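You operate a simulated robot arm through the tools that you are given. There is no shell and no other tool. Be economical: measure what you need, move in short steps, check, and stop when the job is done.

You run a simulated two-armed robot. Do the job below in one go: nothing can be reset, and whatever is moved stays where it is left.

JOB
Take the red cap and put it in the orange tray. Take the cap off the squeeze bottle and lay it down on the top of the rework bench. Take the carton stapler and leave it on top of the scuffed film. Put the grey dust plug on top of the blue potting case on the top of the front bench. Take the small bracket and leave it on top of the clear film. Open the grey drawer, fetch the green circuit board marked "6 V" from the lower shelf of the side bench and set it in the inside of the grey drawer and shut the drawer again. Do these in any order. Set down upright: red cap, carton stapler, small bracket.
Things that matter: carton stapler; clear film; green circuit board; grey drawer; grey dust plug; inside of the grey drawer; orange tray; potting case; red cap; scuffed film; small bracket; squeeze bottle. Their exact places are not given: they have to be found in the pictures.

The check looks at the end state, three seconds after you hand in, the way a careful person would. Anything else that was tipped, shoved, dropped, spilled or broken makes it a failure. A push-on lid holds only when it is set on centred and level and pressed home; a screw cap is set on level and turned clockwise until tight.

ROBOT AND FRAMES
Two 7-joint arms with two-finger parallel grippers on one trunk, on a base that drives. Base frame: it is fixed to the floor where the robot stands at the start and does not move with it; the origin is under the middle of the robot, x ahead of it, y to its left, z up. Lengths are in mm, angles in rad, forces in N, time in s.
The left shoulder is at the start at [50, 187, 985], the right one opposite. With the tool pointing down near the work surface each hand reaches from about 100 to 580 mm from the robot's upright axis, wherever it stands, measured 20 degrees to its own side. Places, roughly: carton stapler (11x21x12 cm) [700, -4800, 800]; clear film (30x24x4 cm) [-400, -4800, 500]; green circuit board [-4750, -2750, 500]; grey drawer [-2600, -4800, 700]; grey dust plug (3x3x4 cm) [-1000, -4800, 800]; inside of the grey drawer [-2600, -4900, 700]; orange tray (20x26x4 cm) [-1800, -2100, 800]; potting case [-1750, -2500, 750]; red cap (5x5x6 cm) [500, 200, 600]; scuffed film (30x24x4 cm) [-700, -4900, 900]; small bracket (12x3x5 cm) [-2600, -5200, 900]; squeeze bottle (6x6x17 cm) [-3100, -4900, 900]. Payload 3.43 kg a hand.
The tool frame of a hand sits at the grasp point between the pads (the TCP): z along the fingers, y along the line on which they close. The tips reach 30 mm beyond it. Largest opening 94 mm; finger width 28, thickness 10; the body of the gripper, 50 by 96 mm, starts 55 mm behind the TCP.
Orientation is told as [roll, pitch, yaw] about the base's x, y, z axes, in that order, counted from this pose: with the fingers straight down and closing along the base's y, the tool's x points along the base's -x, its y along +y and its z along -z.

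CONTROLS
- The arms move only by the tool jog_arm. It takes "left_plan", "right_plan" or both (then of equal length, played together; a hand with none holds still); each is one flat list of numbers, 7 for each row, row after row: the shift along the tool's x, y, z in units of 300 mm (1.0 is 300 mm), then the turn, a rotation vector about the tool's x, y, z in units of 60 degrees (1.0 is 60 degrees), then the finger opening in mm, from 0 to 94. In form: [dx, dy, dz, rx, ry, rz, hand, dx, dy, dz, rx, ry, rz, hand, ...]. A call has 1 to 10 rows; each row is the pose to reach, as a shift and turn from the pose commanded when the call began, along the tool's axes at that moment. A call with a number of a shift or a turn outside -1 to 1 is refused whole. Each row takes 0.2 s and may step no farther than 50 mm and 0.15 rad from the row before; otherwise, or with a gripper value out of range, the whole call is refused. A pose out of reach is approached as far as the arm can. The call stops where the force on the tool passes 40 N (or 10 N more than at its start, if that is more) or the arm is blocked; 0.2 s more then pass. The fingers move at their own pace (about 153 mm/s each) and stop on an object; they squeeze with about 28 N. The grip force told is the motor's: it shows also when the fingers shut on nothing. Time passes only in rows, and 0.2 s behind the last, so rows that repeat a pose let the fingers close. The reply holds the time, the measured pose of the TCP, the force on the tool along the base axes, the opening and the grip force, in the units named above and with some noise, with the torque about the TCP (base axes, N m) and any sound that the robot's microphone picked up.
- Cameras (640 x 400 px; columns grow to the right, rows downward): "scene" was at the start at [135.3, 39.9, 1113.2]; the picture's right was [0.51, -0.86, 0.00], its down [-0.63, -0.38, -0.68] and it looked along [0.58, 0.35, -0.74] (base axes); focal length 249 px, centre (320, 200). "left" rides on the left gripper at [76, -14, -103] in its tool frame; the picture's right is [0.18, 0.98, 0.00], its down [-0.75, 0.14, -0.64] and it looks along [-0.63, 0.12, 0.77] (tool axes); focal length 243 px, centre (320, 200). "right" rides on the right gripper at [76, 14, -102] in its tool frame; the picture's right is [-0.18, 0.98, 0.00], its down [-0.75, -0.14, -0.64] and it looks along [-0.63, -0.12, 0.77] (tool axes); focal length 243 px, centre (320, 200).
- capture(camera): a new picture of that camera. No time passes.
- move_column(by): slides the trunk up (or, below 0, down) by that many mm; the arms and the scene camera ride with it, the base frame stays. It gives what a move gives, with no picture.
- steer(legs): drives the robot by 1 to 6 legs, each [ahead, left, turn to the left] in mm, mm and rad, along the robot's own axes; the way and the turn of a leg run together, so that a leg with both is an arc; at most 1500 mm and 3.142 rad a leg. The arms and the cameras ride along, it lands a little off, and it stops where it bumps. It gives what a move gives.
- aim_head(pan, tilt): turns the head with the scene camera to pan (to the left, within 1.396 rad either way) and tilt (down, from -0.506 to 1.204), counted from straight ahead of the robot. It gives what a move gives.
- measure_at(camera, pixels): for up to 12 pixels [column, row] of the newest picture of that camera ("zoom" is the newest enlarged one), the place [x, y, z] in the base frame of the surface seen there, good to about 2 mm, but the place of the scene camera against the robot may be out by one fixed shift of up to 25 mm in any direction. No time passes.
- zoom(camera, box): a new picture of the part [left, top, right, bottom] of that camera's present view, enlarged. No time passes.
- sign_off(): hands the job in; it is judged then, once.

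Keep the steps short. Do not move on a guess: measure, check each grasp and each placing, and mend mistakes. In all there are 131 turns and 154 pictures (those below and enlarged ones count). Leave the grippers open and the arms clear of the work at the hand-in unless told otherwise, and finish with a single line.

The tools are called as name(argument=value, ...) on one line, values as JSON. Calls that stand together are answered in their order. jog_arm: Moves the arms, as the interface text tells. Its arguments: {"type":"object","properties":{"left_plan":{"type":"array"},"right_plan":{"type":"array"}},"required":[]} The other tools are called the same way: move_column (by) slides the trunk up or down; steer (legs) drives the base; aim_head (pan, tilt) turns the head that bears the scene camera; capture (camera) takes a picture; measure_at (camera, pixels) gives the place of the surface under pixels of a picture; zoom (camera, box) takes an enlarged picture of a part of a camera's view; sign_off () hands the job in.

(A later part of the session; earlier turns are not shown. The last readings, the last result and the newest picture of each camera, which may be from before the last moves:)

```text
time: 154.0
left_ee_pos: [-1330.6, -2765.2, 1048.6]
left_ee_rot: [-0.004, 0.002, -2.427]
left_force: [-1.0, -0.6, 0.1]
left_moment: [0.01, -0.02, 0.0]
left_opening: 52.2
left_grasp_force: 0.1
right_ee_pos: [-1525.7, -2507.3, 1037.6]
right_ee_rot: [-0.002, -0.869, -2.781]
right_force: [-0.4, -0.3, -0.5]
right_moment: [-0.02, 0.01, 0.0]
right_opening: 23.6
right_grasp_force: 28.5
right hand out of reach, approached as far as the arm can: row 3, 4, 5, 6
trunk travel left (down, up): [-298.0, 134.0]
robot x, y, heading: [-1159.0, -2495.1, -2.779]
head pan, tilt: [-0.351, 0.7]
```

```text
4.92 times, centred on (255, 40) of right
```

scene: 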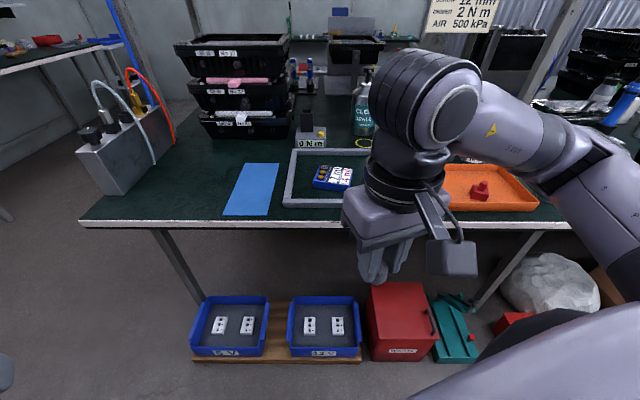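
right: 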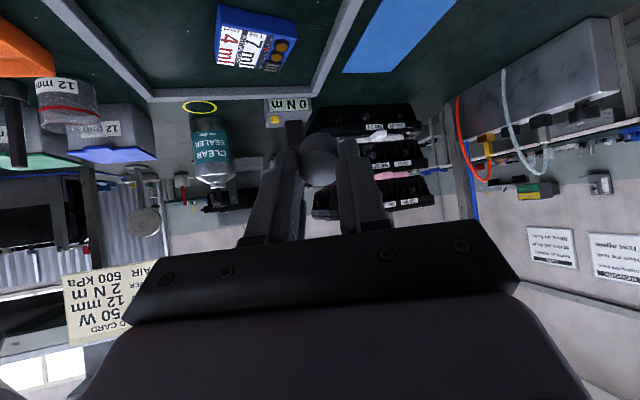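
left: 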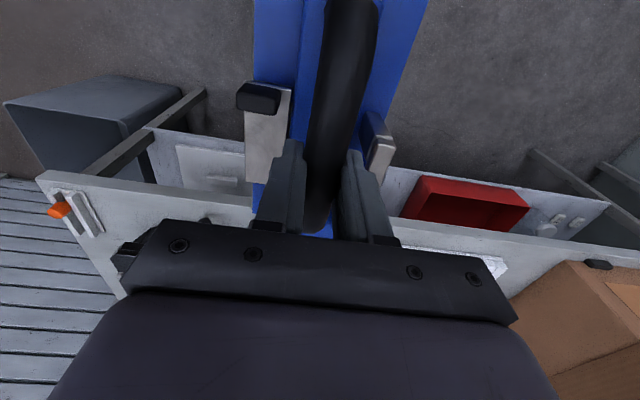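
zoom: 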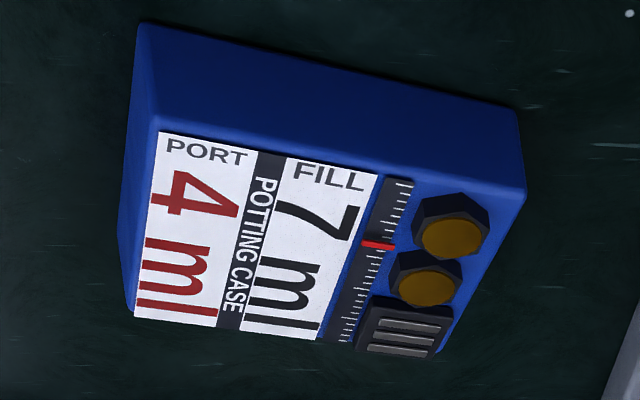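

Label area centre ≈(-1785,-2480,790). Move hover above: TCP ≈(-1765,-2474, 883).

jog_arm(right_plan=[-0.009, -0.055, 0.125, 0, 0, 0, 10, -0.018, -0.11, 0.25, 0, 0, 0, 10, -0.027, -0.165, 0.375, 0, 0, 0, 10, -0.035, -0.22, 0.5, 0, 0, 0, 10, -0.044, -0.275, 0.625, 0, 0, 0, 10, -0.053, -0.33, 0.75, 0, 0, 0, 10, -0.061, -0.383, 0.873, 0, 0, 0, 10])

capture(camera="right")

```text
time: 155.6
left_ee_pos: [-1330.9, -2765.0, 1048.9]
left_ee_rot: [-0.001, 0.0, -2.427]
left_force: [0.2, -0.1, 0.4]
left_moment: [0.0, 0.01, 0.0]
left_opening: 51.9
left_grasp_force: 0.0
right_ee_pos: [-1768.0, -2474.3, 887.7]
right_ee_rot: [-0.001, -0.869, -2.779]
right_force: [0.6, 0.8, 0.3]
right_moment: [0.02, 0.01, 0.0]
right_opening: 23.9
right_grasp_force: 28.0
trunk travel left (down, up): [-298.0, 134.0]
robot x, y, heading: [-1160.2, -2489.1, -2.779]
head pan, tilt: [-0.351, 0.7]
```

```text
101 pictures are left
```

right: 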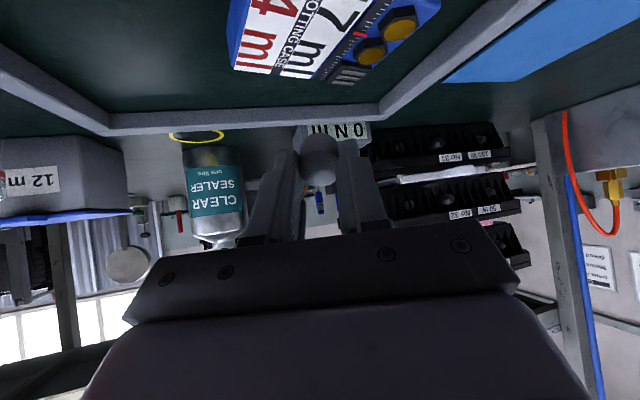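

Hovering correctly. Descend 50 mm straight and look with the scene camera.

jog_arm(right_plan=[0.064, 0, 0.054, 0, 0, 0, 10, 0.127, 0, 0.108, 0, 0, 0, 10])

zoom(camera="scene", box=[240, 130, 400, 230])

zoom(camera="right", box=[200, 0, 440, 240])

```text
time: 156.2
left_ee_pos: [-1330.0, -2764.4, 1049.1]
left_ee_rot: [-0.001, -0.001, -2.427]
left_force: [-0.8, 0.0, -0.7]
left_moment: [-0.02, 0.02, -0.02]
left_opening: 52.0
left_grasp_force: 0.0
right_ee_pos: [-1765.3, -2475.0, 837.2]
right_ee_rot: [-0.002, -0.87, -2.782]
right_force: [-0.2, -0.6, 0.4]
right_moment: [0.02, -0.04, -0.01]
right_opening: 23.8
right_grasp_force: 27.9
trunk travel left (down, up): [-298.0, 134.0]
robot x, y, heading: [-1159.4, -2492.5, -2.787]
head pan, tilt: [-0.351, 0.7]
```

```text
4.00 times, centred on (320, 180) of scene
```

zoom: 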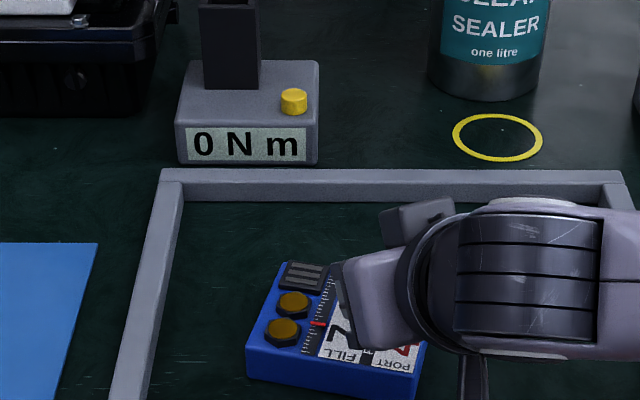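

```text
1.67 times, centred on (320, 120) of right
```

zoom: 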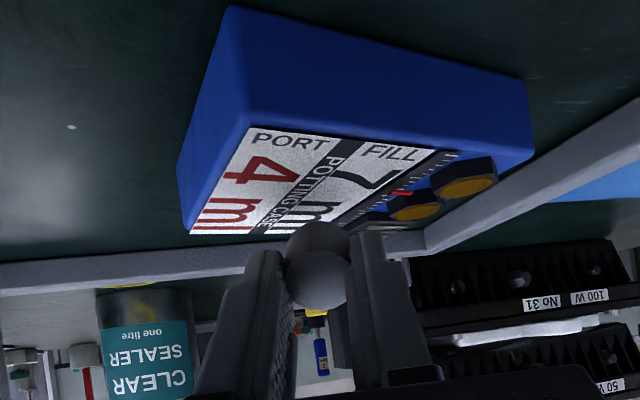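

Retract 8 mm and descend to just above contact, then small steps reading force.

jog_arm(right_plan=[0.022, 0, -0.01, 0, 0, 0, 10, 0.04, 0, 0.0, 0, 0, 0, 10])

jog_arm(right_plan=[0.005, 0, 0.004, 0, 0, 0, 10, 0.01, 0, 0.009, 0, 0, 0, 10])

zoom(camera="right", box=[200, 0, 440, 240])

```text
time: 156.8
left_ee_pos: [-1330.3, -2766.3, 1048.7]
left_ee_rot: [-0.002, 0.0, -2.427]
left_force: [-0.7, 0.4, -0.6]
left_moment: [0.03, -0.03, 0.04]
left_opening: 52.0
left_grasp_force: 0.1
right_ee_pos: [-1757.3, -2471.7, 829.6]
right_ee_rot: [0.0, -0.873, -2.782]
right_force: [-0.1, -0.1, 2.2]
right_moment: [-0.05, 0.09, -0.02]
right_opening: 23.8
right_grasp_force: 27.8
trunk travel left (down, up): [-298.0, 134.0]
robot x, y, heading: [-1160.1, -2490.9, -2.781]
head pan, tilt: [-0.351, 0.7]
```

```text
time: 157.4
left_ee_pos: [-1328.4, -2765.5, 1048.6]
left_ee_rot: [-0.003, 0.001, -2.429]
left_force: [-0.1, 0.5, 0.3]
left_moment: [-0.03, 0.01, 0.02]
left_opening: 51.9
left_grasp_force: 0.1
right_ee_pos: [-1757.2, -2472.1, 829.0]
right_ee_rot: [0.001, -0.876, -2.782]
right_force: [1.9, 1.1, 14.2]
right_moment: [-0.16, 0.41, -0.04]
right_opening: 23.9
right_grasp_force: 27.6
trunk travel left (down, up): [-298.0, 134.0]
robot x, y, heading: [-1159.9, -2487.6, -2.781]
head pan, tilt: [-0.351, 0.7]
```

```text
1.67 times, centred on (320, 120) of right
```

zoom: 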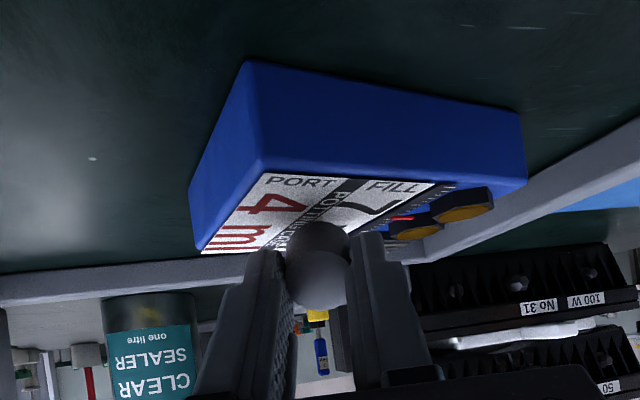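

Contact (14 N). Ease up 2 mm and open to 38 mm so the fingers still fence the plug as it lies down.

jog_arm(right_plan=[-0.006, 0, -0.005, 0, 0, 0, 10, -0.006, 0, -0.005, 0, 0, 0, 30, -0.006, 0, -0.005, 0, 0, 0, 38, -0.006, 0, -0.005, 0, 0, 0, 38])

zoom(camera="right", box=[200, 0, 440, 240])

```text
time: 158.4
left_ee_pos: [-1330.6, -2766.1, 1049.1]
left_ee_rot: [-0.002, -0.001, -2.427]
left_force: [0.1, 0.0, -0.3]
left_moment: [-0.03, -0.01, 0.02]
left_opening: 52.1
left_grasp_force: 0.0
right_ee_pos: [-1757.5, -2470.5, 827.2]
right_ee_rot: [-0.001, -0.868, -2.78]
right_force: [-0.6, -0.9, 0.0]
right_moment: [0.01, 0.0, 0.01]
right_opening: 37.8
right_grasp_force: 0.1
trunk travel left (down, up): [-298.0, 134.0]
robot x, y, heading: [-1157.9, -2488.7, -2.778]
head pan, tilt: [-0.351, 0.7]
```

```text
1.67 times, centred on (320, 120) of right
```

zoom: 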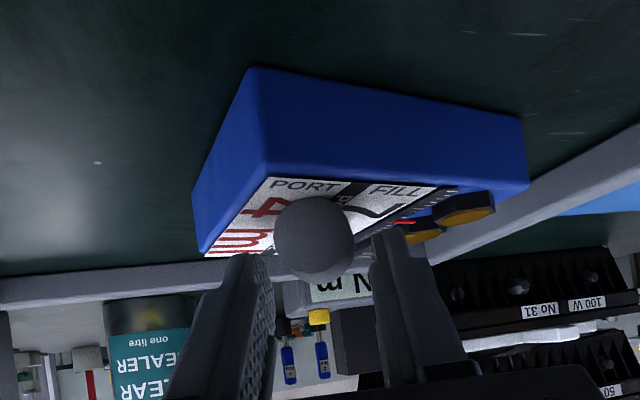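

The plug lies on the label. Open wider and withdraw along the tool axis.

jog_arm(right_plan=[0, 0, 0, 0, 0, 0, 60, 0, 0, 0, 0, 0, 0, 75, 0, 0, -0.12, 0, 0, 0, 75, -0.02, 0, -0.25, 0, 0, 0, 75, -0.05, 0, -0.35, 0, 0, 0, 75])

capture(camera="right")

zoom(camera="scene", box=[240, 130, 400, 230])

```text
time: 159.6
left_ee_pos: [-1330.1, -2764.7, 1048.9]
left_ee_rot: [-0.002, -0.002, -2.428]
left_force: [0.9, -0.1, -0.3]
left_moment: [0.03, 0.0, -0.04]
left_opening: 52.2
left_grasp_force: 0.1
right_ee_pos: [-1688.3, -2446.7, 908.3]
right_ee_rot: [0.0, -0.867, -2.781]
right_force: [0.3, -0.1, 0.1]
right_moment: [-0.02, 0.05, 0.01]
right_opening: 75.2
right_grasp_force: 0.1
trunk travel left (down, up): [-298.0, 134.0]
robot x, y, heading: [-1160.6, -2490.5, -2.783]
head pan, tilt: [-0.351, 0.7]
```

```text
96 pictures are left
```

right: 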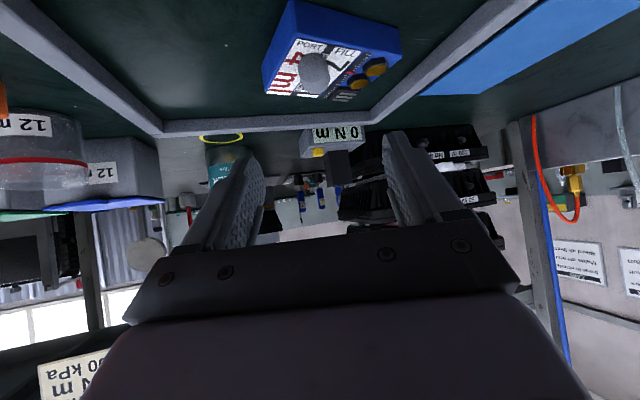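

```text
4.00 times, centred on (320, 180) of scene
```

zoom: 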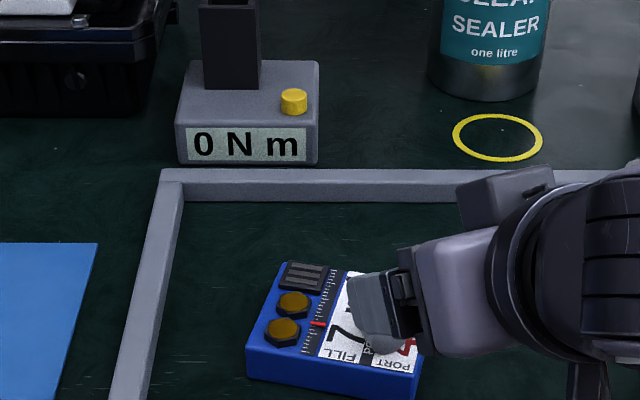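

Plug rests on the potting case. Straighten and retract the right hand, then drive to the second back bench.

jog_arm(right_plan=[-0.05, 0, -0.12, 0, 0.13, 0, 75, -0.1, 0, -0.24, 0, 0.26, 0, 75, -0.12, 0, -0.36, 0, 0.39, 0, 75, -0.14, 0, -0.48, 0, 0.52, 0, 75, -0.14, 0, -0.58, 0, 0.65, 0, 75, -0.14, 0, -0.6, 0, 0.74, 0, 75, -0.14, 0, -0.62, 0, 0.83, 0, 75])

steer(legs=[[-140, 52, 0], [0, 0, 1.212], [1350, 0, 0], [0, -1440, 0]])

aim_head(pan=-0.2, tilt=0.35)

capture(camera="scene")

```text
time: 161.2
left_ee_pos: [-1330.5, -2765.5, 1049.1]
left_ee_rot: [-0.003, 0.0, -2.427]
left_force: [-0.2, -0.1, -0.1]
left_moment: [0.02, 0.01, 0.01]
left_opening: 52.4
left_grasp_force: 0.1
right_ee_pos: [-1581.0, -2404.9, 1057.3]
right_ee_rot: [0.0, 0.002, -2.782]
right_force: [-0.3, -0.1, -0.8]
right_moment: [0.02, 0.02, 0.02]
right_opening: 74.9
right_grasp_force: 0.1
trunk travel left (down, up): [-298.0, 134.0]
robot x, y, heading: [-1159.6, -2492.8, -2.781]
head pan, tilt: [-0.351, 0.7]
```

```text
time: 184.5
left_ee_pos: [-2253.7, -4143.4, 1048.8]
left_ee_rot: [-0.004, 0.0, -1.196]
left_force: [0.6, 0.4, -0.5]
left_moment: [-0.01, 0.03, 0.0]
left_opening: 52.2
left_grasp_force: 0.0
right_ee_pos: [-2676.1, -4259.9, 1057.8]
right_ee_rot: [-0.001, -0.001, -1.552]
right_force: [-0.1, -0.6, -0.3]
right_moment: [0.0, -0.03, 0.01]
right_opening: 74.8
right_grasp_force: 0.1
trunk travel left (down, up): [-298.0, 134.0]
robot x, y, heading: [-2456.8, -3890.0, -1.556]
head pan, tilt: [-0.351, 0.7]
```

```text
time: 185.3
left_ee_pos: [-2252.7, -4143.4, 1048.7]
left_ee_rot: [-0.002, -0.001, -1.196]
left_force: [0.1, -0.2, 0.0]
left_moment: [0.0, -0.02, 0.01]
left_opening: 52.2
left_grasp_force: 0.0
right_ee_pos: [-2676.6, -4259.2, 1058.9]
right_ee_rot: [-0.001, 0.0, -1.553]
right_force: [-1.6, 0.0, 1.2]
right_moment: [0.03, 0.0, 0.01]
right_opening: 74.8
right_grasp_force: 0.1
trunk travel left (down, up): [-298.0, 134.0]
robot x, y, heading: [-2455.0, -3888.0, -1.555]
head pan, tilt: [-0.201, 0.351]
```

```text
94 pictures are left
```

scene: 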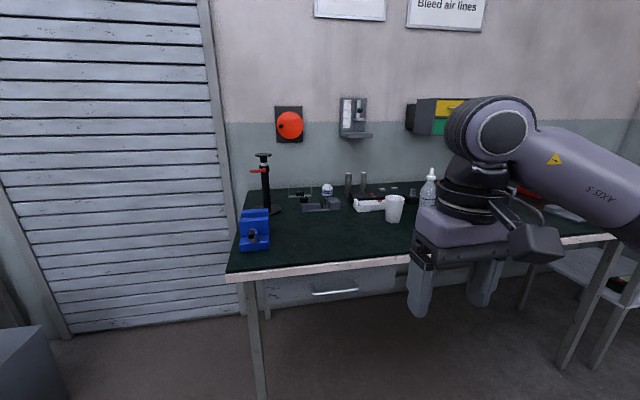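

zoom(camera="scene", box=[220, 150, 460, 310])

measure_at(camera="scene", pixels=[[335, 291], [300, 270], [360, 290], [320, 206], [349, 190], [363, 190], [370, 205], [327, 190], [394, 212], [428, 190], [432, 172], [255, 230]])

```text
2.50 times, centred on (340, 230) of scene
```

zoom: 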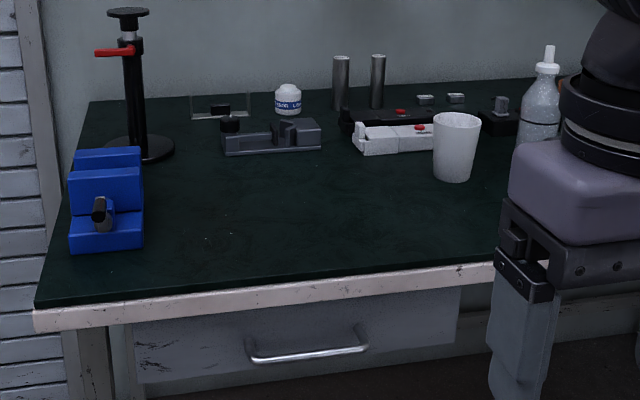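

```text
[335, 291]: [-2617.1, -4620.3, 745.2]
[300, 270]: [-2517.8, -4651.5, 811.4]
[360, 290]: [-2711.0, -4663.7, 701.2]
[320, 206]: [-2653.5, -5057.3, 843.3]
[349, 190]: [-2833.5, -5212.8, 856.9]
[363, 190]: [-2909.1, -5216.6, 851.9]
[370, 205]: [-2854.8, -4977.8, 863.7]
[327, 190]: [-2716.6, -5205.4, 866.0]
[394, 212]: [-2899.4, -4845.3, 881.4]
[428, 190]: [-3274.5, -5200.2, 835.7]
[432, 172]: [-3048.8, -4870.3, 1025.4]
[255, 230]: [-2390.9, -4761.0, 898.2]
```

The drawer handle is at (-2617,-4620,~762); squeeze bottle at (-3049,-4870). I need to identify the small bracket near (-2600,-5200); zooming.

zoom(camera="scene", box=[270, 170, 420, 230])

measure_at(camera="scene", pixels=[[303, 193], [293, 195], [318, 195], [310, 194], [302, 197], [392, 190], [402, 190], [245, 280], [262, 310], [540, 245]])

```text
4.27 times, centred on (345, 200) of scene
```

zoom: 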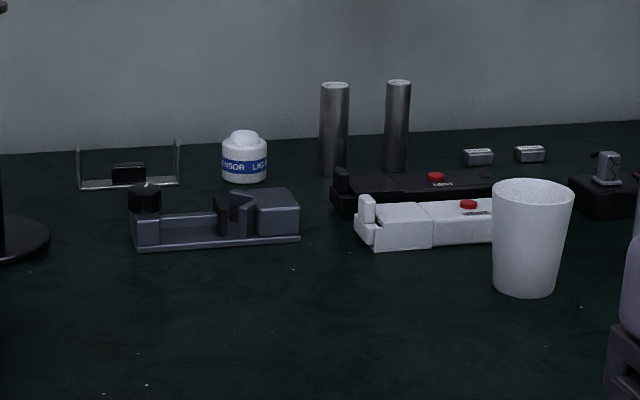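

```text
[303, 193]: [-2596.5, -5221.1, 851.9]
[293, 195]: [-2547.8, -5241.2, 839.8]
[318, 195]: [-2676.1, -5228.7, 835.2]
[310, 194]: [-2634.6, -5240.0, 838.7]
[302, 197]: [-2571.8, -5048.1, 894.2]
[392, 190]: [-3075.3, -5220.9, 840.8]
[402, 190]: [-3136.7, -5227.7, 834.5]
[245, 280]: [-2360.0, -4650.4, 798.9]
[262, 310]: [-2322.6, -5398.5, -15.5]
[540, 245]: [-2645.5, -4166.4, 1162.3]
```

The bracket is the thin U with a black block at (-2600,-5225), deep behind a fixture. I raise the trunk fully and see how close the base can get to this shelf-less bench (x≈-2780).

move_column(by=130)

steer(legs=[[0, -325, -0.015], [440, 0, 0]])

aim_head(pan=0.2, tilt=0.75)

capture(camera="scene")

```text
time: 186.9
left_ee_pos: [-2253.2, -4142.9, 1179.2]
left_ee_rot: [-0.001, 0.002, -1.197]
left_force: [-0.3, -0.5, -0.7]
left_moment: [-0.01, -0.03, -0.01]
left_opening: 51.8
left_grasp_force: 0.1
right_ee_pos: [-2676.0, -4259.4, 1186.8]
right_ee_rot: [-0.001, 0.0, -1.551]
right_force: [0.0, 0.5, -0.6]
right_moment: [0.02, -0.02, -0.02]
right_opening: 75.0
right_grasp_force: 0.1
trunk travel left (down, up): [-428.0, 4.0]
robot x, y, heading: [-2455.2, -3888.6, -1.559]
head pan, tilt: [-0.201, 0.351]
```

```text
time: 192.6
left_ee_pos: [-2571.8, -4596.8, 1179.4]
left_ee_rot: [0.0, 0.002, -1.202]
left_force: [-0.1, 0.5, -0.3]
left_moment: [0.05, -0.02, -0.02]
left_opening: 52.3
left_grasp_force: 0.1
right_ee_pos: [-2994.1, -4710.3, 1186.5]
right_ee_rot: [0.001, 0.0, -1.557]
right_force: [-0.6, -0.1, -0.5]
right_moment: [0.02, 0.01, 0.0]
right_opening: 74.7
right_grasp_force: 0.1
trunk travel left (down, up): [-428.0, 4.0]
robot x, y, heading: [-2774.8, -4341.8, -1.556]
head pan, tilt: [-0.201, 0.351]
```

```text
time: 193.5
left_ee_pos: [-2572.2, -4597.1, 1178.5]
left_ee_rot: [-0.003, 0.0, -1.203]
left_force: [0.0, 0.2, 0.4]
left_moment: [0.03, 0.01, 0.01]
left_opening: 52.3
left_grasp_force: 0.0
right_ee_pos: [-2994.4, -4711.1, 1188.5]
right_ee_rot: [0.001, 0.001, -1.556]
right_force: [0.3, 0.1, 0.5]
right_moment: [0.03, -0.04, -0.01]
right_opening: 74.9
right_grasp_force: 0.1
trunk travel left (down, up): [-428.0, 4.0]
robot x, y, heading: [-2773.8, -4342.3, -1.56]
head pan, tilt: [0.201, 0.75]
```

```text
91 pictures are left
```

scene: 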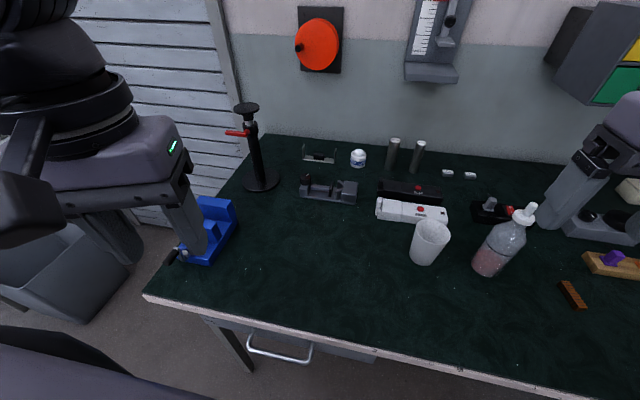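

zoom(camera="scene", box=[280, 125, 400, 215])

measure_at(camera="scene", pixels=[[304, 150], [305, 160], [335, 161], [333, 152], [319, 158], [318, 155], [303, 181], [345, 186], [330, 200], [342, 170], [257, 180], [247, 110]])

```text
4.44 times, centred on (340, 170) of scene
```

zoom: 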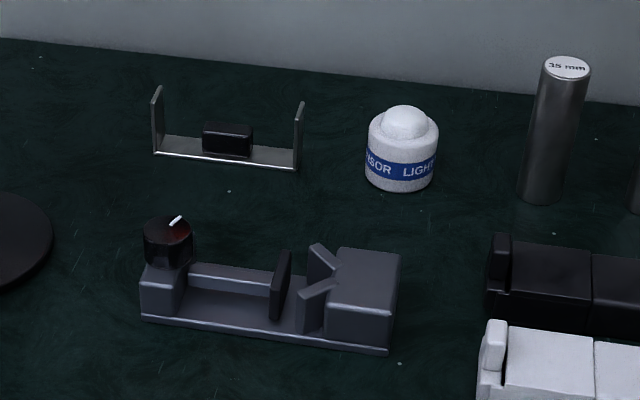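

```text
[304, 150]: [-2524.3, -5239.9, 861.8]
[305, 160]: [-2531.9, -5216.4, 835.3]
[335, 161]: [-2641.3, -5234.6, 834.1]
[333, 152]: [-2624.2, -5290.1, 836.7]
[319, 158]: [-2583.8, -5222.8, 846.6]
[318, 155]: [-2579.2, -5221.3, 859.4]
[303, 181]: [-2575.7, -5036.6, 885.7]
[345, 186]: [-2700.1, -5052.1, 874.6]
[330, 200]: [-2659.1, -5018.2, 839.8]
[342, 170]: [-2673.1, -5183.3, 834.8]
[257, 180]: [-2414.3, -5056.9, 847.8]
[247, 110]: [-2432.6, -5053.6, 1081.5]
```

Bench top ≈852; the bracket's black block is at ≈(-2583,-5222), z 855–878. The fixture in front tops at ~905. Try driving 100 mm closer (base under the bench).

steer(legs=[[60, 0, -0.012], [50, 0, 0]])

```text
time: 195.0
left_ee_pos: [-2574.1, -4710.1, 1178.3]
left_ee_rot: [-0.004, 0.004, -1.215]
left_force: [0.1, -0.3, 0.2]
left_moment: [0.03, 0.0, -0.01]
left_opening: 52.0
left_grasp_force: 0.1
right_ee_pos: [-2998.2, -4818.2, 1187.6]
right_ee_rot: [-0.001, 0.002, -1.569]
right_force: [0.8, -0.9, 0.2]
right_moment: [0.02, -0.02, 0.01]
right_opening: 74.9
right_grasp_force: 0.0
trunk travel left (down, up): [-428.0, 4.0]
robot x, y, heading: [-2769.4, -4454.4, -1.57]
head pan, tilt: [0.201, 0.75]
```

No bump. Another 40 mm.

steer(legs=[[40, 0, 0]])

capture(camera="scene")

```text
time: 195.8
left_ee_pos: [-2573.2, -4750.1, 1179.8]
left_ee_rot: [-0.001, 0.001, -1.213]
left_force: [-0.4, 0.0, -1.2]
left_moment: [0.0, 0.01, -0.03]
left_opening: 52.0
left_grasp_force: 0.1
right_ee_pos: [-2998.8, -4859.8, 1187.5]
right_ee_rot: [-0.001, 0.002, -1.566]
right_force: [-0.1, -0.7, -0.1]
right_moment: [-0.02, 0.01, -0.01]
right_opening: 74.9
right_grasp_force: 0.1
trunk travel left (down, up): [-428.0, 4.0]
robot x, y, heading: [-2770.8, -4492.2, -1.567]
head pan, tilt: [0.201, 0.75]
```

```text
89 pictures are left
```

scene: 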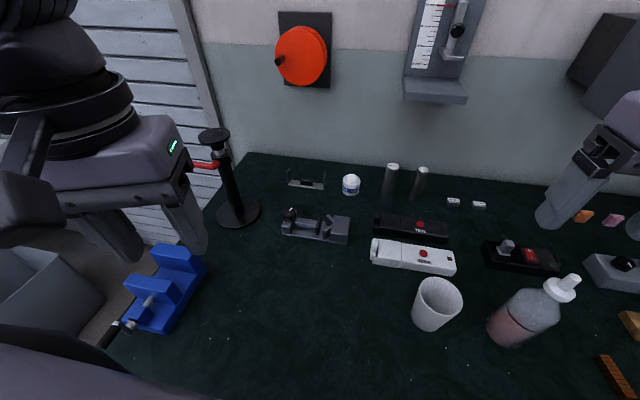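

Robot now at y -4492. A tilted hand would bring its camera (underneath) into the fixture, so I test turning the left hand by 180° about its axis so the camera rides on top. First 60°.

jog_arm(left_plan=[0, 0, 0, 0, 0, -0.14, 52, 0, 0, 0, 0, 0, -0.28, 52, 0, 0, 0, 0, 0, -0.42, 52, 0, 0, 0, 0, 0, -0.56, 52, 0, 0, 0, 0, 0, -0.7, 52, 0, 0, 0, 0, 0, -0.84, 52, 0, 0, 0, 0, 0, -0.98, 52])

jog_arm(left_plan=[0, 0, 0, 0, 0, -0.14, 52, 0, 0, 0, 0, 0, -0.28, 52, 0, 0, 0, 0, 0, -0.42, 52, 0, 0, 0, 0, 0, -0.56, 52, 0, 0, 0, 0, 0, -0.7, 52, 0, 0, 0, 0, 0, -0.84, 52, 0, 0, 0, 0, 0, -0.98, 52])

jog_arm(left_plan=[0, 0, 0, 0, 0, -0.14, 52, 0, 0, 0, 0, 0, -0.28, 52, 0, 0, 0, 0, 0, -0.42, 52, 0, 0, 0, 0, 0, -0.56, 52, 0, 0, 0, 0, 0, -0.7, 52])

```text
time: 197.4
left_ee_pos: [-2572.9, -4749.2, 1178.2]
left_ee_rot: [0.0, 0.002, -0.184]
left_force: [0.3, 0.1, -0.3]
left_moment: [0.01, 0.01, 0.0]
left_opening: 51.8
left_grasp_force: 0.1
right_ee_pos: [-2998.1, -4858.4, 1186.5]
right_ee_rot: [-0.001, -0.002, -1.567]
right_force: [0.4, 1.0, 0.8]
right_moment: [-0.02, 0.02, -0.05]
right_opening: 75.0
right_grasp_force: 0.0
trunk travel left (down, up): [-428.0, 4.0]
robot x, y, heading: [-2769.3, -4495.4, -1.568]
head pan, tilt: [0.201, 0.75]
```

```text
time: 199.1
left_ee_pos: [-2573.9, -4748.4, 1178.2]
left_ee_rot: [0.002, 0.002, 0.841]
left_force: [-0.1, 0.6, 0.4]
left_moment: [0.03, -0.01, -0.02]
left_opening: 52.1
left_grasp_force: 0.1
right_ee_pos: [-2999.1, -4859.5, 1188.6]
right_ee_rot: [0.001, 0.0, -1.565]
right_force: [-0.2, 0.4, -0.4]
right_moment: [-0.02, -0.02, -0.01]
right_opening: 75.1
right_grasp_force: 0.1
trunk travel left (down, up): [-428.0, 4.0]
robot x, y, heading: [-2772.6, -4491.9, -1.567]
head pan, tilt: [0.201, 0.75]
```

```text
time: 200.2
left_ee_pos: [-2573.1, -4748.2, 1178.5]
left_ee_rot: [0.002, 0.001, 1.574]
left_force: [0.2, -0.1, 0.2]
left_moment: [-0.01, -0.01, 0.0]
left_opening: 52.2
left_grasp_force: 0.0
right_ee_pos: [-2998.6, -4857.8, 1187.6]
right_ee_rot: [0.001, 0.0, -1.567]
right_force: [-0.1, -0.2, -0.1]
right_moment: [-0.05, -0.03, -0.02]
right_opening: 74.9
right_grasp_force: 0.0
trunk travel left (down, up): [-428.0, 4.0]
robot x, y, heading: [-2773.4, -4492.0, -1.57]
head pan, tilt: [0.201, 0.75]
```

The hand turned fully around. Now tilt it 50° forward while advancing, and pull the right hand back away from the bottle.

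jog_arm(left_plan=[0.1, 0, 0, 0, 0.14, 0, 52, 0.2, 0, 0, 0, 0.28, 0, 52, 0.3, 0, 0, 0, 0.42, 0, 52, 0.4, 0, 0, 0, 0.56, 0, 52, 0.5, 0, 0, 0, 0.7, 0, 52, 0.6, 0, 0, 0, 0.833, 0, 52, 0.75, 0, 0, 0, 0.833, 0, 52, 0.9, 0.02, 0, 0, 0.833, 0, 52], right_plan=[0.1, 0.05, 0, 0, 0, 0, 75, 0.2, 0.1, 0, 0, 0, 0, 75, 0.3, 0.15, 0, 0, 0, 0, 75, 0.4, 0.2, 0, 0, 0, 0, 75, 0.5, 0.25, 0, 0, 0, 0, 75, 0.5, 0.25, 0, 0, 0, 0, 75, 0.5, 0.25, 0, 0, 0, 0, 75, 0.5, 0.25, 0, 0, 0, 0, 75])

capture(camera="left")

```text
time: 201.3
left_ee_pos: [-2573.3, -4873.2, 1178.5]
left_ee_rot: [0.003, 0.601, 1.577]
left_force: [0.5, -0.1, 0.0]
left_moment: [0.0, 0.0, -0.01]
left_opening: 51.9
left_grasp_force: 0.0
right_ee_pos: [-2938.8, -4738.0, 1190.4]
right_ee_rot: [0.003, 0.006, -1.576]
right_force: [0.5, 0.0, 0.8]
right_moment: [0.07, -0.01, -0.04]
right_opening: 75.1
right_grasp_force: 0.1
trunk travel left (down, up): [-428.0, 4.0]
robot x, y, heading: [-2773.6, -4492.8, -1.571]
head pan, tilt: [0.201, 0.75]
stopped in row 5 (right hand): the force on the tool passed its limit at 97 N (the readings are from after the stop); the commanded pose is now the measured one
```

```text
88 pictures are left
```

left: 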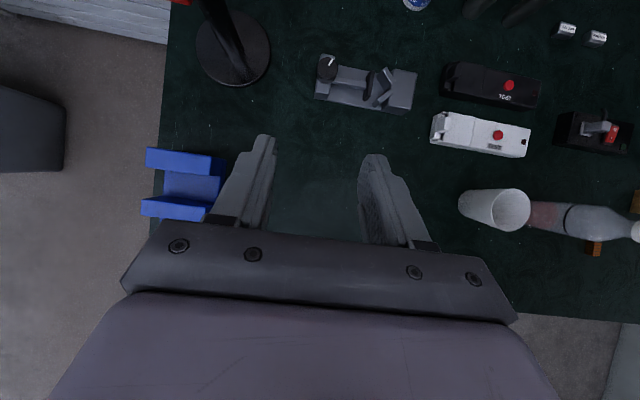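

The right arm touched the robot's own body when pulled back (reading 97 N, now clear). I ease it forward 25 mm and continue the left hand's tilt and advance.

jog_arm(left_plan=[0.1, 0, 0.068, 0, 0.09, 0, 52, 0.2, 0, 0.136, 0, 0.18, 0, 52, 0.3, 0, 0.205, 0, 0.26, 0, 52, 0.4, 0.02, 0.273, 0, 0.26, 0, 52], right_plan=[-0.03, -0.02, 0, 0, 0, 0, 75, -0.08, -0.02, 0, 0, 0, 0, 75, -0.08, -0.02, 0, 0, 0, 0, 75, -0.08, -0.02, 0, 0, 0, 0, 75])

move_column(by=-140)

capture(camera="left")

```text
time: 202.3
left_ee_pos: [-2579.7, -5022.5, 1175.9]
left_ee_rot: [0.006, 0.873, 1.578]
left_force: [0.1, -0.5, -0.2]
left_moment: [0.02, -0.04, -0.01]
left_opening: 51.7
left_grasp_force: 0.0
right_ee_pos: [-2945.6, -4760.6, 1188.4]
right_ee_rot: [0.002, 0.005, -1.577]
right_force: [-0.6, 0.2, 0.0]
right_moment: [0.02, 0.0, 0.02]
right_opening: 75.0
right_grasp_force: 0.0
trunk travel left (down, up): [-428.0, 4.0]
robot x, y, heading: [-2773.8, -4495.6, -1.567]
head pan, tilt: [0.201, 0.75]
```

```text
time: 204.0
left_ee_pos: [-2579.0, -5021.1, 1037.1]
left_ee_rot: [0.005, 0.876, 1.577]
left_force: [0.1, 0.6, 0.9]
left_moment: [0.0, -0.01, 0.01]
left_opening: 51.7
left_grasp_force: 0.1
right_ee_pos: [-2945.9, -4759.8, 1049.9]
right_ee_rot: [0.0, 0.005, -1.576]
right_force: [0.0, 0.0, -0.1]
right_moment: [0.04, 0.0, -0.03]
right_opening: 74.8
right_grasp_force: 0.0
trunk travel left (down, up): [-288.0, 144.0]
robot x, y, heading: [-2775.9, -4493.6, -1.574]
head pan, tilt: [0.201, 0.75]
```

```text
87 pictures are left
```

left: 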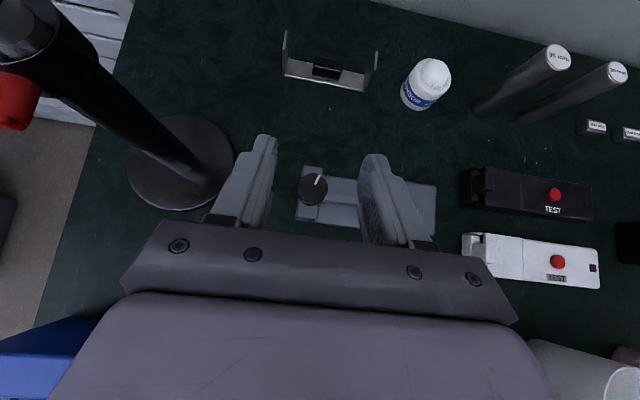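

Good view. Measure the bracket and neighbours with the left camera.

measure_at(camera="left", pixels=[[326, 66], [316, 62], [338, 66], [327, 74], [287, 40], [285, 74], [374, 60], [363, 86], [305, 80], [315, 190], [205, 165], [430, 75]])

zoom(camera="left", box=[260, 20, 400, 110])

```text
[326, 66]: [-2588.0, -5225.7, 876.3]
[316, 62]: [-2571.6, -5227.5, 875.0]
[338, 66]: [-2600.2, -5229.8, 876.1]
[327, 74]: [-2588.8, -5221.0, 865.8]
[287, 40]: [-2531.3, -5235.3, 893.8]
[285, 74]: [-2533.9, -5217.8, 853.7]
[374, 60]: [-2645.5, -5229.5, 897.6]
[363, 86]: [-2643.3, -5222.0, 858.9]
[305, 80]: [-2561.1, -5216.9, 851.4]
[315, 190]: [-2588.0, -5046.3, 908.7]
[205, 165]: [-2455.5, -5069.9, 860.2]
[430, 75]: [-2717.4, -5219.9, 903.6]
```

```text
4.44 times, centred on (330, 65) of left
```

zoom: 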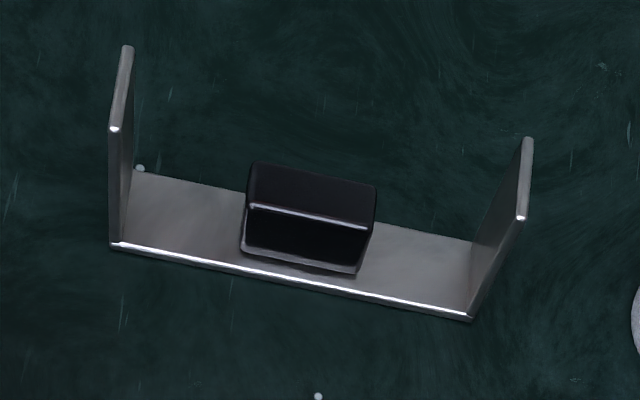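

Black block: x -2568..-2604 (centre -2587), top 876, base plate ≈855. Advance to hover at (-2587,-5216,940).

jog_arm(left_plan=[0.034, 0.005, 0.141, 0, 0, 0, 52, 0.067, 0.01, 0.282, 0, 0, 0, 52, 0.1, 0.016, 0.424, 0, 0, 0, 52, 0.134, 0.022, 0.565, 0, 0, 0, 52, 0.168, 0.027, 0.706, 0, 0, 0, 52])

capture(camera="left")

```text
time: 205.2
left_ee_pos: [-2540.9, -5147.1, 963.7]
left_ee_rot: [0.005, 0.875, 1.576]
left_force: [0.7, -0.1, -0.7]
left_moment: [-0.01, 0.0, 0.02]
left_opening: 51.9
left_grasp_force: 0.0
left hand out of reach, approached as far as the arm can: row 3, 4, 5
right_ee_pos: [-2946.2, -4761.5, 1050.6]
right_ee_rot: [0.001, 0.007, -1.575]
right_force: [-0.4, 0.0, 0.3]
right_moment: [0.03, 0.02, -0.04]
right_opening: 75.0
right_grasp_force: 0.1
trunk travel left (down, up): [-288.0, 144.0]
robot x, y, heading: [-2771.9, -4494.6, -1.573]
head pan, tilt: [0.201, 0.75]
```

```text
85 pictures are left
```

left: 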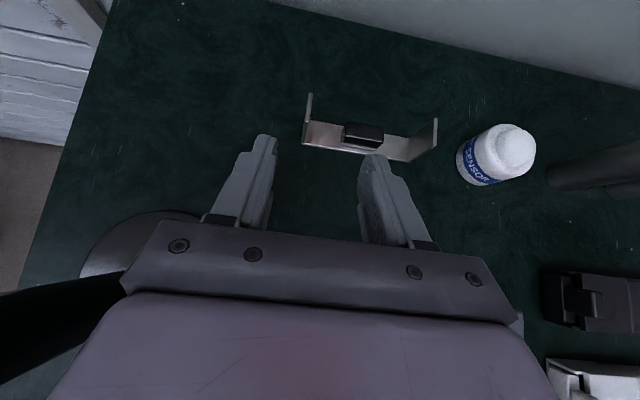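

The arm fell short and drifted toward the stand post. I raise up, pull back, then rotate the robot 0.55 rad right (this brings the left shoulder forward) and shift left.

move_column(by=140)

jog_arm(left_plan=[-0.09, 0, -0.11, 0, 0, 0, 52, -0.18, 0, -0.22, 0, 0, 0, 52, -0.27, 0, -0.33, 0, 0, 0, 52, -0.363, 0, -0.435, 0, 0, 0, 52])

steer(legs=[[0, 55, 0], [0, 0, -0.55]])

```text
time: 206.9
left_ee_pos: [-2541.1, -5147.2, 1103.7]
left_ee_rot: [0.005, 0.875, 1.576]
left_force: [0.4, -0.4, 0.5]
left_moment: [-0.02, 0.02, 0.0]
left_opening: 52.1
left_grasp_force: 0.0
right_ee_pos: [-2945.6, -4761.0, 1189.6]
right_ee_rot: [0.002, 0.004, -1.576]
right_force: [0.7, 0.9, -0.6]
right_moment: [-0.01, -0.01, -0.01]
right_opening: 75.4
right_grasp_force: 0.0
trunk travel left (down, up): [-428.0, 4.0]
robot x, y, heading: [-2771.4, -4494.4, -1.569]
head pan, tilt: [0.201, 0.75]
```

```text
time: 207.9
left_ee_pos: [-2542.7, -4977.0, 1107.7]
left_ee_rot: [0.009, 0.874, 1.578]
left_force: [-0.5, -0.1, 0.1]
left_moment: [0.03, -0.03, 0.0]
left_opening: 51.9
left_grasp_force: 0.0
right_ee_pos: [-2945.5, -4760.6, 1189.9]
right_ee_rot: [0.003, 0.005, -1.577]
right_force: [-0.2, 0.2, 0.1]
right_moment: [-0.01, -0.05, 0.01]
right_opening: 75.3
right_grasp_force: 0.0
trunk travel left (down, up): [-428.0, 4.0]
robot x, y, heading: [-2771.7, -4494.4, -1.573]
head pan, tilt: [0.201, 0.75]
```

```text
time: 210.6
left_ee_pos: [-2743.7, -5005.9, 1114.2]
left_ee_rot: [0.01, 0.889, 1.057]
left_force: [0.2, 0.7, 0.5]
left_moment: [0.02, 0.0, -0.01]
left_opening: 52.2
left_grasp_force: 0.1
right_ee_pos: [-2984.6, -4614.7, 1195.0]
right_ee_rot: [-0.001, -0.009, -2.099]
right_force: [-0.3, -0.1, -0.1]
right_moment: [0.01, 0.03, 0.02]
right_opening: 75.0
right_grasp_force: 0.0
trunk travel left (down, up): [-428.0, 4.0]
robot x, y, heading: [-2707.1, -4481.1, -2.095]
head pan, tilt: [0.201, 0.75]
stopped in leg 2: the robot was blocked; the commanded pose is now the measured one
```

Turned 0.52 rad, then blocked; undo 0.03 to relieve. The shoulder now is ~600 mm from the bracket. Move the hand to x -2587 and square it up, at the same height.

steer(legs=[[0, 0, 0.03]])

jog_arm(left_plan=[0.029, -0.126, 0.036, 0.064, 0, -0.052, 52, 0.058, -0.252, 0.072, 0.128, 0, -0.104, 52, 0.087, -0.378, 0.107, 0.19, 0, -0.155, 52, 0.116, -0.504, 0.143, 0.255, 0, -0.207, 52, 0.145, -0.63, 0.179, 0.32, 0, -0.26, 52, 0.175, -0.757, 0.215, 0.383, 0, -0.311, 52])

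capture(camera="left")

```text
time: 211.3
left_ee_pos: [-2738.1, -5010.9, 1112.8]
left_ee_rot: [0.003, 0.887, 1.077]
left_force: [0.8, 0.6, 0.3]
left_moment: [-0.02, 0.01, -0.05]
left_opening: 51.7
left_grasp_force: 0.0
right_ee_pos: [-2985.7, -4623.5, 1193.2]
right_ee_rot: [0.002, -0.009, -2.076]
right_force: [0.1, -0.2, 0.0]
right_moment: [-0.03, -0.01, -0.02]
right_opening: 74.8
right_grasp_force: 0.1
trunk travel left (down, up): [-428.0, 4.0]
robot x, y, heading: [-2709.9, -4484.0, -2.064]
head pan, tilt: [0.201, 0.75]
```

```text
time: 212.8
left_ee_pos: [-2573.8, -5190.1, 1112.2]
left_ee_rot: [0.004, 0.884, 1.595]
left_force: [0.5, 0.2, -1.1]
left_moment: [0.03, -0.01, -0.02]
left_opening: 51.9
left_grasp_force: 0.0
right_ee_pos: [-2986.5, -4625.2, 1192.8]
right_ee_rot: [0.001, -0.007, -2.072]
right_force: [0.0, 1.1, -0.5]
right_moment: [-0.03, -0.01, 0.0]
right_opening: 74.8
right_grasp_force: 0.1
trunk travel left (down, up): [-428.0, 4.0]
robot x, y, heading: [-2707.6, -4487.5, -2.067]
head pan, tilt: [0.201, 0.75]
```

```text
84 pictures are left
```

left: 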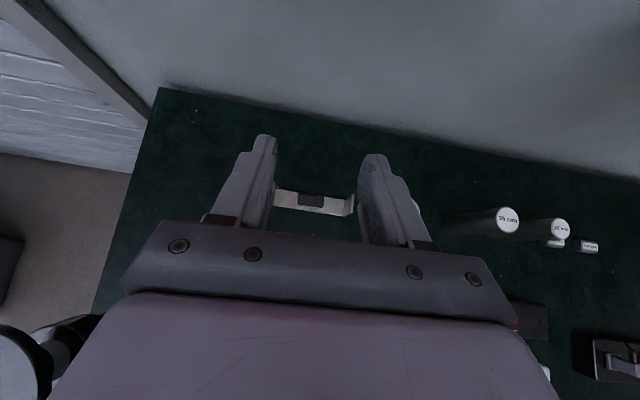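

Hand is at (-2574,-5190,1112), well above. Correct to x -2588, y -5212, then lower the trunk 175.

jog_arm(left_plan=[0.023, 0.02, 0.028, 0, 0, 0, 52, 0.047, 0.047, 0.057, 0, 0, 0, 52])

move_column(by=-175)

capture(camera="left")

```text
time: 213.3
left_ee_pos: [-2589.5, -5212.6, 1112.7]
left_ee_rot: [0.002, 0.885, 1.593]
left_force: [0.9, 0.6, 0.1]
left_moment: [-0.02, 0.0, -0.03]
left_opening: 52.1
left_grasp_force: 0.0
right_ee_pos: [-2985.6, -4624.9, 1193.0]
right_ee_rot: [0.003, -0.008, -2.072]
right_force: [-0.3, -0.2, -0.5]
right_moment: [-0.01, -0.03, -0.01]
right_opening: 75.1
right_grasp_force: 0.0
trunk travel left (down, up): [-428.0, 4.0]
robot x, y, heading: [-2708.6, -4478.7, -2.068]
head pan, tilt: [0.201, 0.75]
```

```text
time: 215.5
left_ee_pos: [-2596.7, -5214.4, 1068.2]
left_ee_rot: [-0.015, 0.883, 1.581]
left_force: [-0.2, 0.8, 0.3]
left_moment: [0.02, 0.01, 0.01]
left_opening: 51.8
left_grasp_force: 0.1
right_ee_pos: [-2995.5, -4627.2, 1145.7]
right_ee_rot: [0.011, -0.001, -2.073]
right_force: [0.3, 0.3, -0.8]
right_moment: [-0.02, 0.0, 0.01]
right_opening: 75.0
right_grasp_force: 0.2
trunk travel left (down, up): [-380.0, 51.0]
robot x, y, heading: [-2711.2, -4480.2, -2.064]
head pan, tilt: [0.201, 0.75]
stopped: the arm was blocked; the commanded pose is now the measured one
```

```text
83 pictures are left
```

left: 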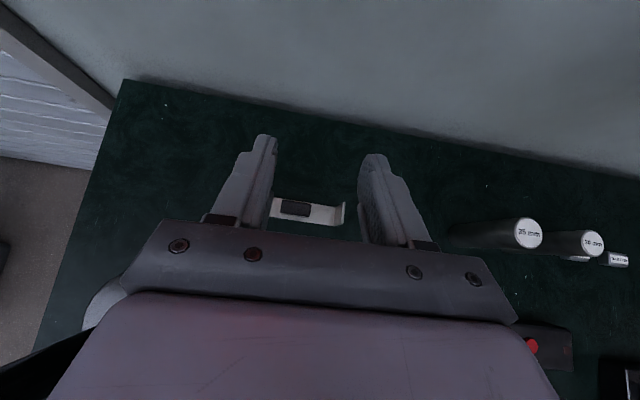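

The trunk was blocked on the way down. I raise it 8 mm and look what it touches.

move_column(by=8)

aim_head(pan=0.5, tilt=0.9)

capture(camera="scene")

capture(camera="right")

```text
time: 216.1
left_ee_pos: [-2597.0, -5215.0, 1068.9]
left_ee_rot: [-0.013, 0.882, 1.582]
left_force: [-0.3, -0.8, 0.1]
left_moment: [0.01, 0.01, 0.02]
left_opening: 51.9
left_grasp_force: 0.0
right_ee_pos: [-2995.6, -4626.3, 1146.3]
right_ee_rot: [0.01, -0.001, -2.074]
right_force: [0.1, 0.6, -0.4]
right_moment: [0.01, -0.02, -0.01]
right_opening: 75.0
right_grasp_force: 0.1
trunk travel left (down, up): [-388.0, 43.0]
robot x, y, heading: [-2706.8, -4481.7, -2.062]
head pan, tilt: [0.201, 0.75]
```

```text
time: 216.9
left_ee_pos: [-2594.2, -5214.3, 1071.0]
left_ee_rot: [-0.008, 0.883, 1.583]
left_force: [-0.2, 0.2, -0.1]
left_moment: [-0.02, -0.01, -0.01]
left_opening: 51.6
left_grasp_force: 0.0
right_ee_pos: [-2992.1, -4626.9, 1150.5]
right_ee_rot: [0.009, -0.004, -2.073]
right_force: [-0.2, -0.1, 0.3]
right_moment: [-0.02, 0.02, -0.01]
right_opening: 74.7
right_grasp_force: 0.0
trunk travel left (down, up): [-388.0, 43.0]
robot x, y, heading: [-2706.2, -4482.4, -2.065]
head pan, tilt: [0.499, 0.901]
```

```text
82 pictures are left
```

scene: 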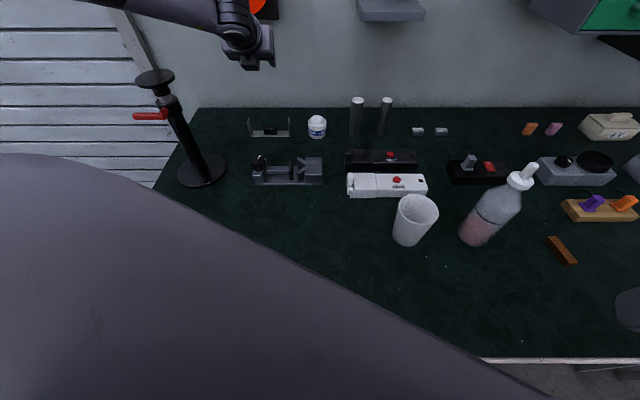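

```text
81 pictures are left
```

right: 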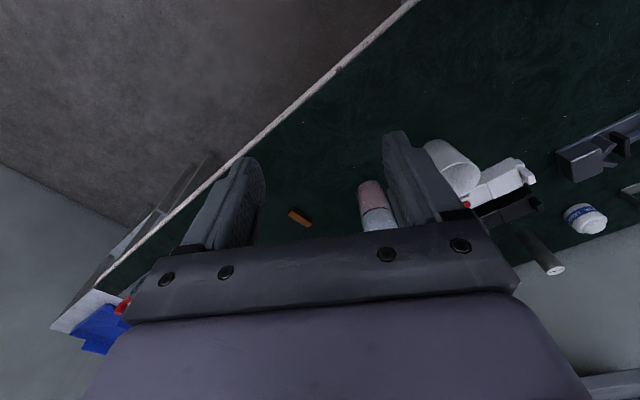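

The torso bottom overhangs and rests on the bench edge if lowered further, so the trunk stays here; I lower by the arm instead: first 120 mm.

jog_arm(left_plan=[-0.1, -0.01, 0.084, 0, 0, 0, 52, -0.2, -0.02, 0.168, 0, 0, 0, 52, -0.309, -0.02, 0.253, 0, 0, 0, 52])

capture(camera="left")

```text
time: 217.7
left_ee_pos: [-2584.9, -5212.5, 954.6]
left_ee_rot: [-0.007, 0.887, 1.587]
left_force: [-0.7, 0.2, 0.0]
left_moment: [-0.01, 0.0, 0.0]
left_opening: 51.7
left_grasp_force: 0.0
right_ee_pos: [-2991.9, -4625.3, 1151.2]
right_ee_rot: [0.01, -0.003, -2.074]
right_force: [-0.5, -0.4, 0.6]
right_moment: [-0.01, -0.01, 0.02]
right_opening: 75.1
right_grasp_force: 0.0
trunk travel left (down, up): [-388.0, 43.0]
robot x, y, heading: [-2713.2, -4483.8, -2.066]
head pan, tilt: [0.499, 0.901]
```

```text
80 pictures are left
```

left: 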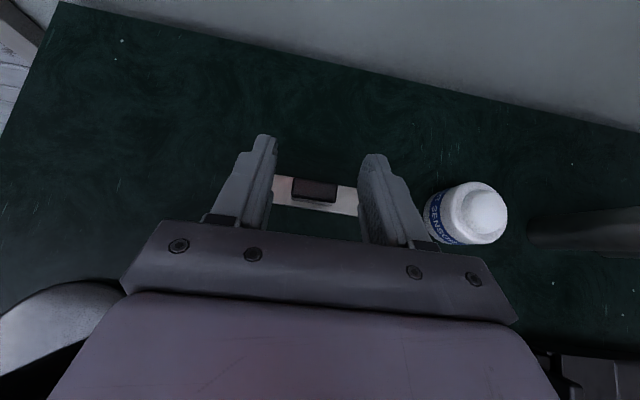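

measure_at(camera="left", pixels=[[315, 190], [295, 185], [335, 192], [315, 202], [285, 195], [350, 205], [313, 182]])

```text
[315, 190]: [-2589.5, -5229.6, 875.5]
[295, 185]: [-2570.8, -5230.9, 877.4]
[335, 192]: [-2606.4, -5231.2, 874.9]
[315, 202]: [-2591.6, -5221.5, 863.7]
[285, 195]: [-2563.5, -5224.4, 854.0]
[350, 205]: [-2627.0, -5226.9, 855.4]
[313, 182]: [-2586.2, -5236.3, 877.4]
```

Block centre (-2589,-5230), plate top 855. Descend 65 mm to TCP z 889 and close on the block.

jog_arm(left_plan=[-0.08, 0.013, 0.073, 0, 0, 0, 52, -0.155, 0.013, 0.141, 0, 0, 0, 52, -0.155, 0.013, 0.141, 0, 0, 0, 35, -0.155, 0.013, 0.141, 0, 0, 0, 20, -0.155, 0.013, 0.141, 0, 0, 0, 20])

capture(camera="left")

```text
time: 218.9
left_ee_pos: [-2583.3, -5208.1, 907.1]
left_ee_rot: [-0.008, 0.884, 1.584]
left_force: [0.7, 0.3, 0.1]
left_moment: [-0.03, 0.0, -0.01]
left_opening: 19.9
left_grasp_force: 0.1
left hand out of reach, approached as far as the arm can: row 2, 3, 4, 5
right_ee_pos: [-2991.8, -4625.9, 1151.4]
right_ee_rot: [0.009, -0.005, -2.074]
right_force: [-0.3, -0.1, -0.3]
right_moment: [-0.02, -0.01, 0.01]
right_opening: 75.0
right_grasp_force: 0.0
trunk travel left (down, up): [-388.0, 43.0]
robot x, y, heading: [-2708.3, -4483.7, -2.068]
head pan, tilt: [0.499, 0.901]
```

```text
79 pictures are left
```

left: 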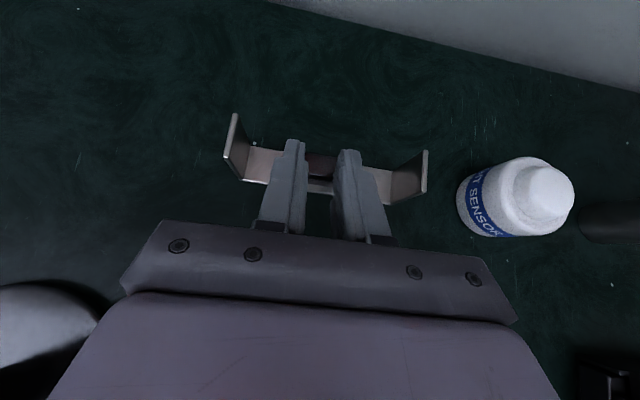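

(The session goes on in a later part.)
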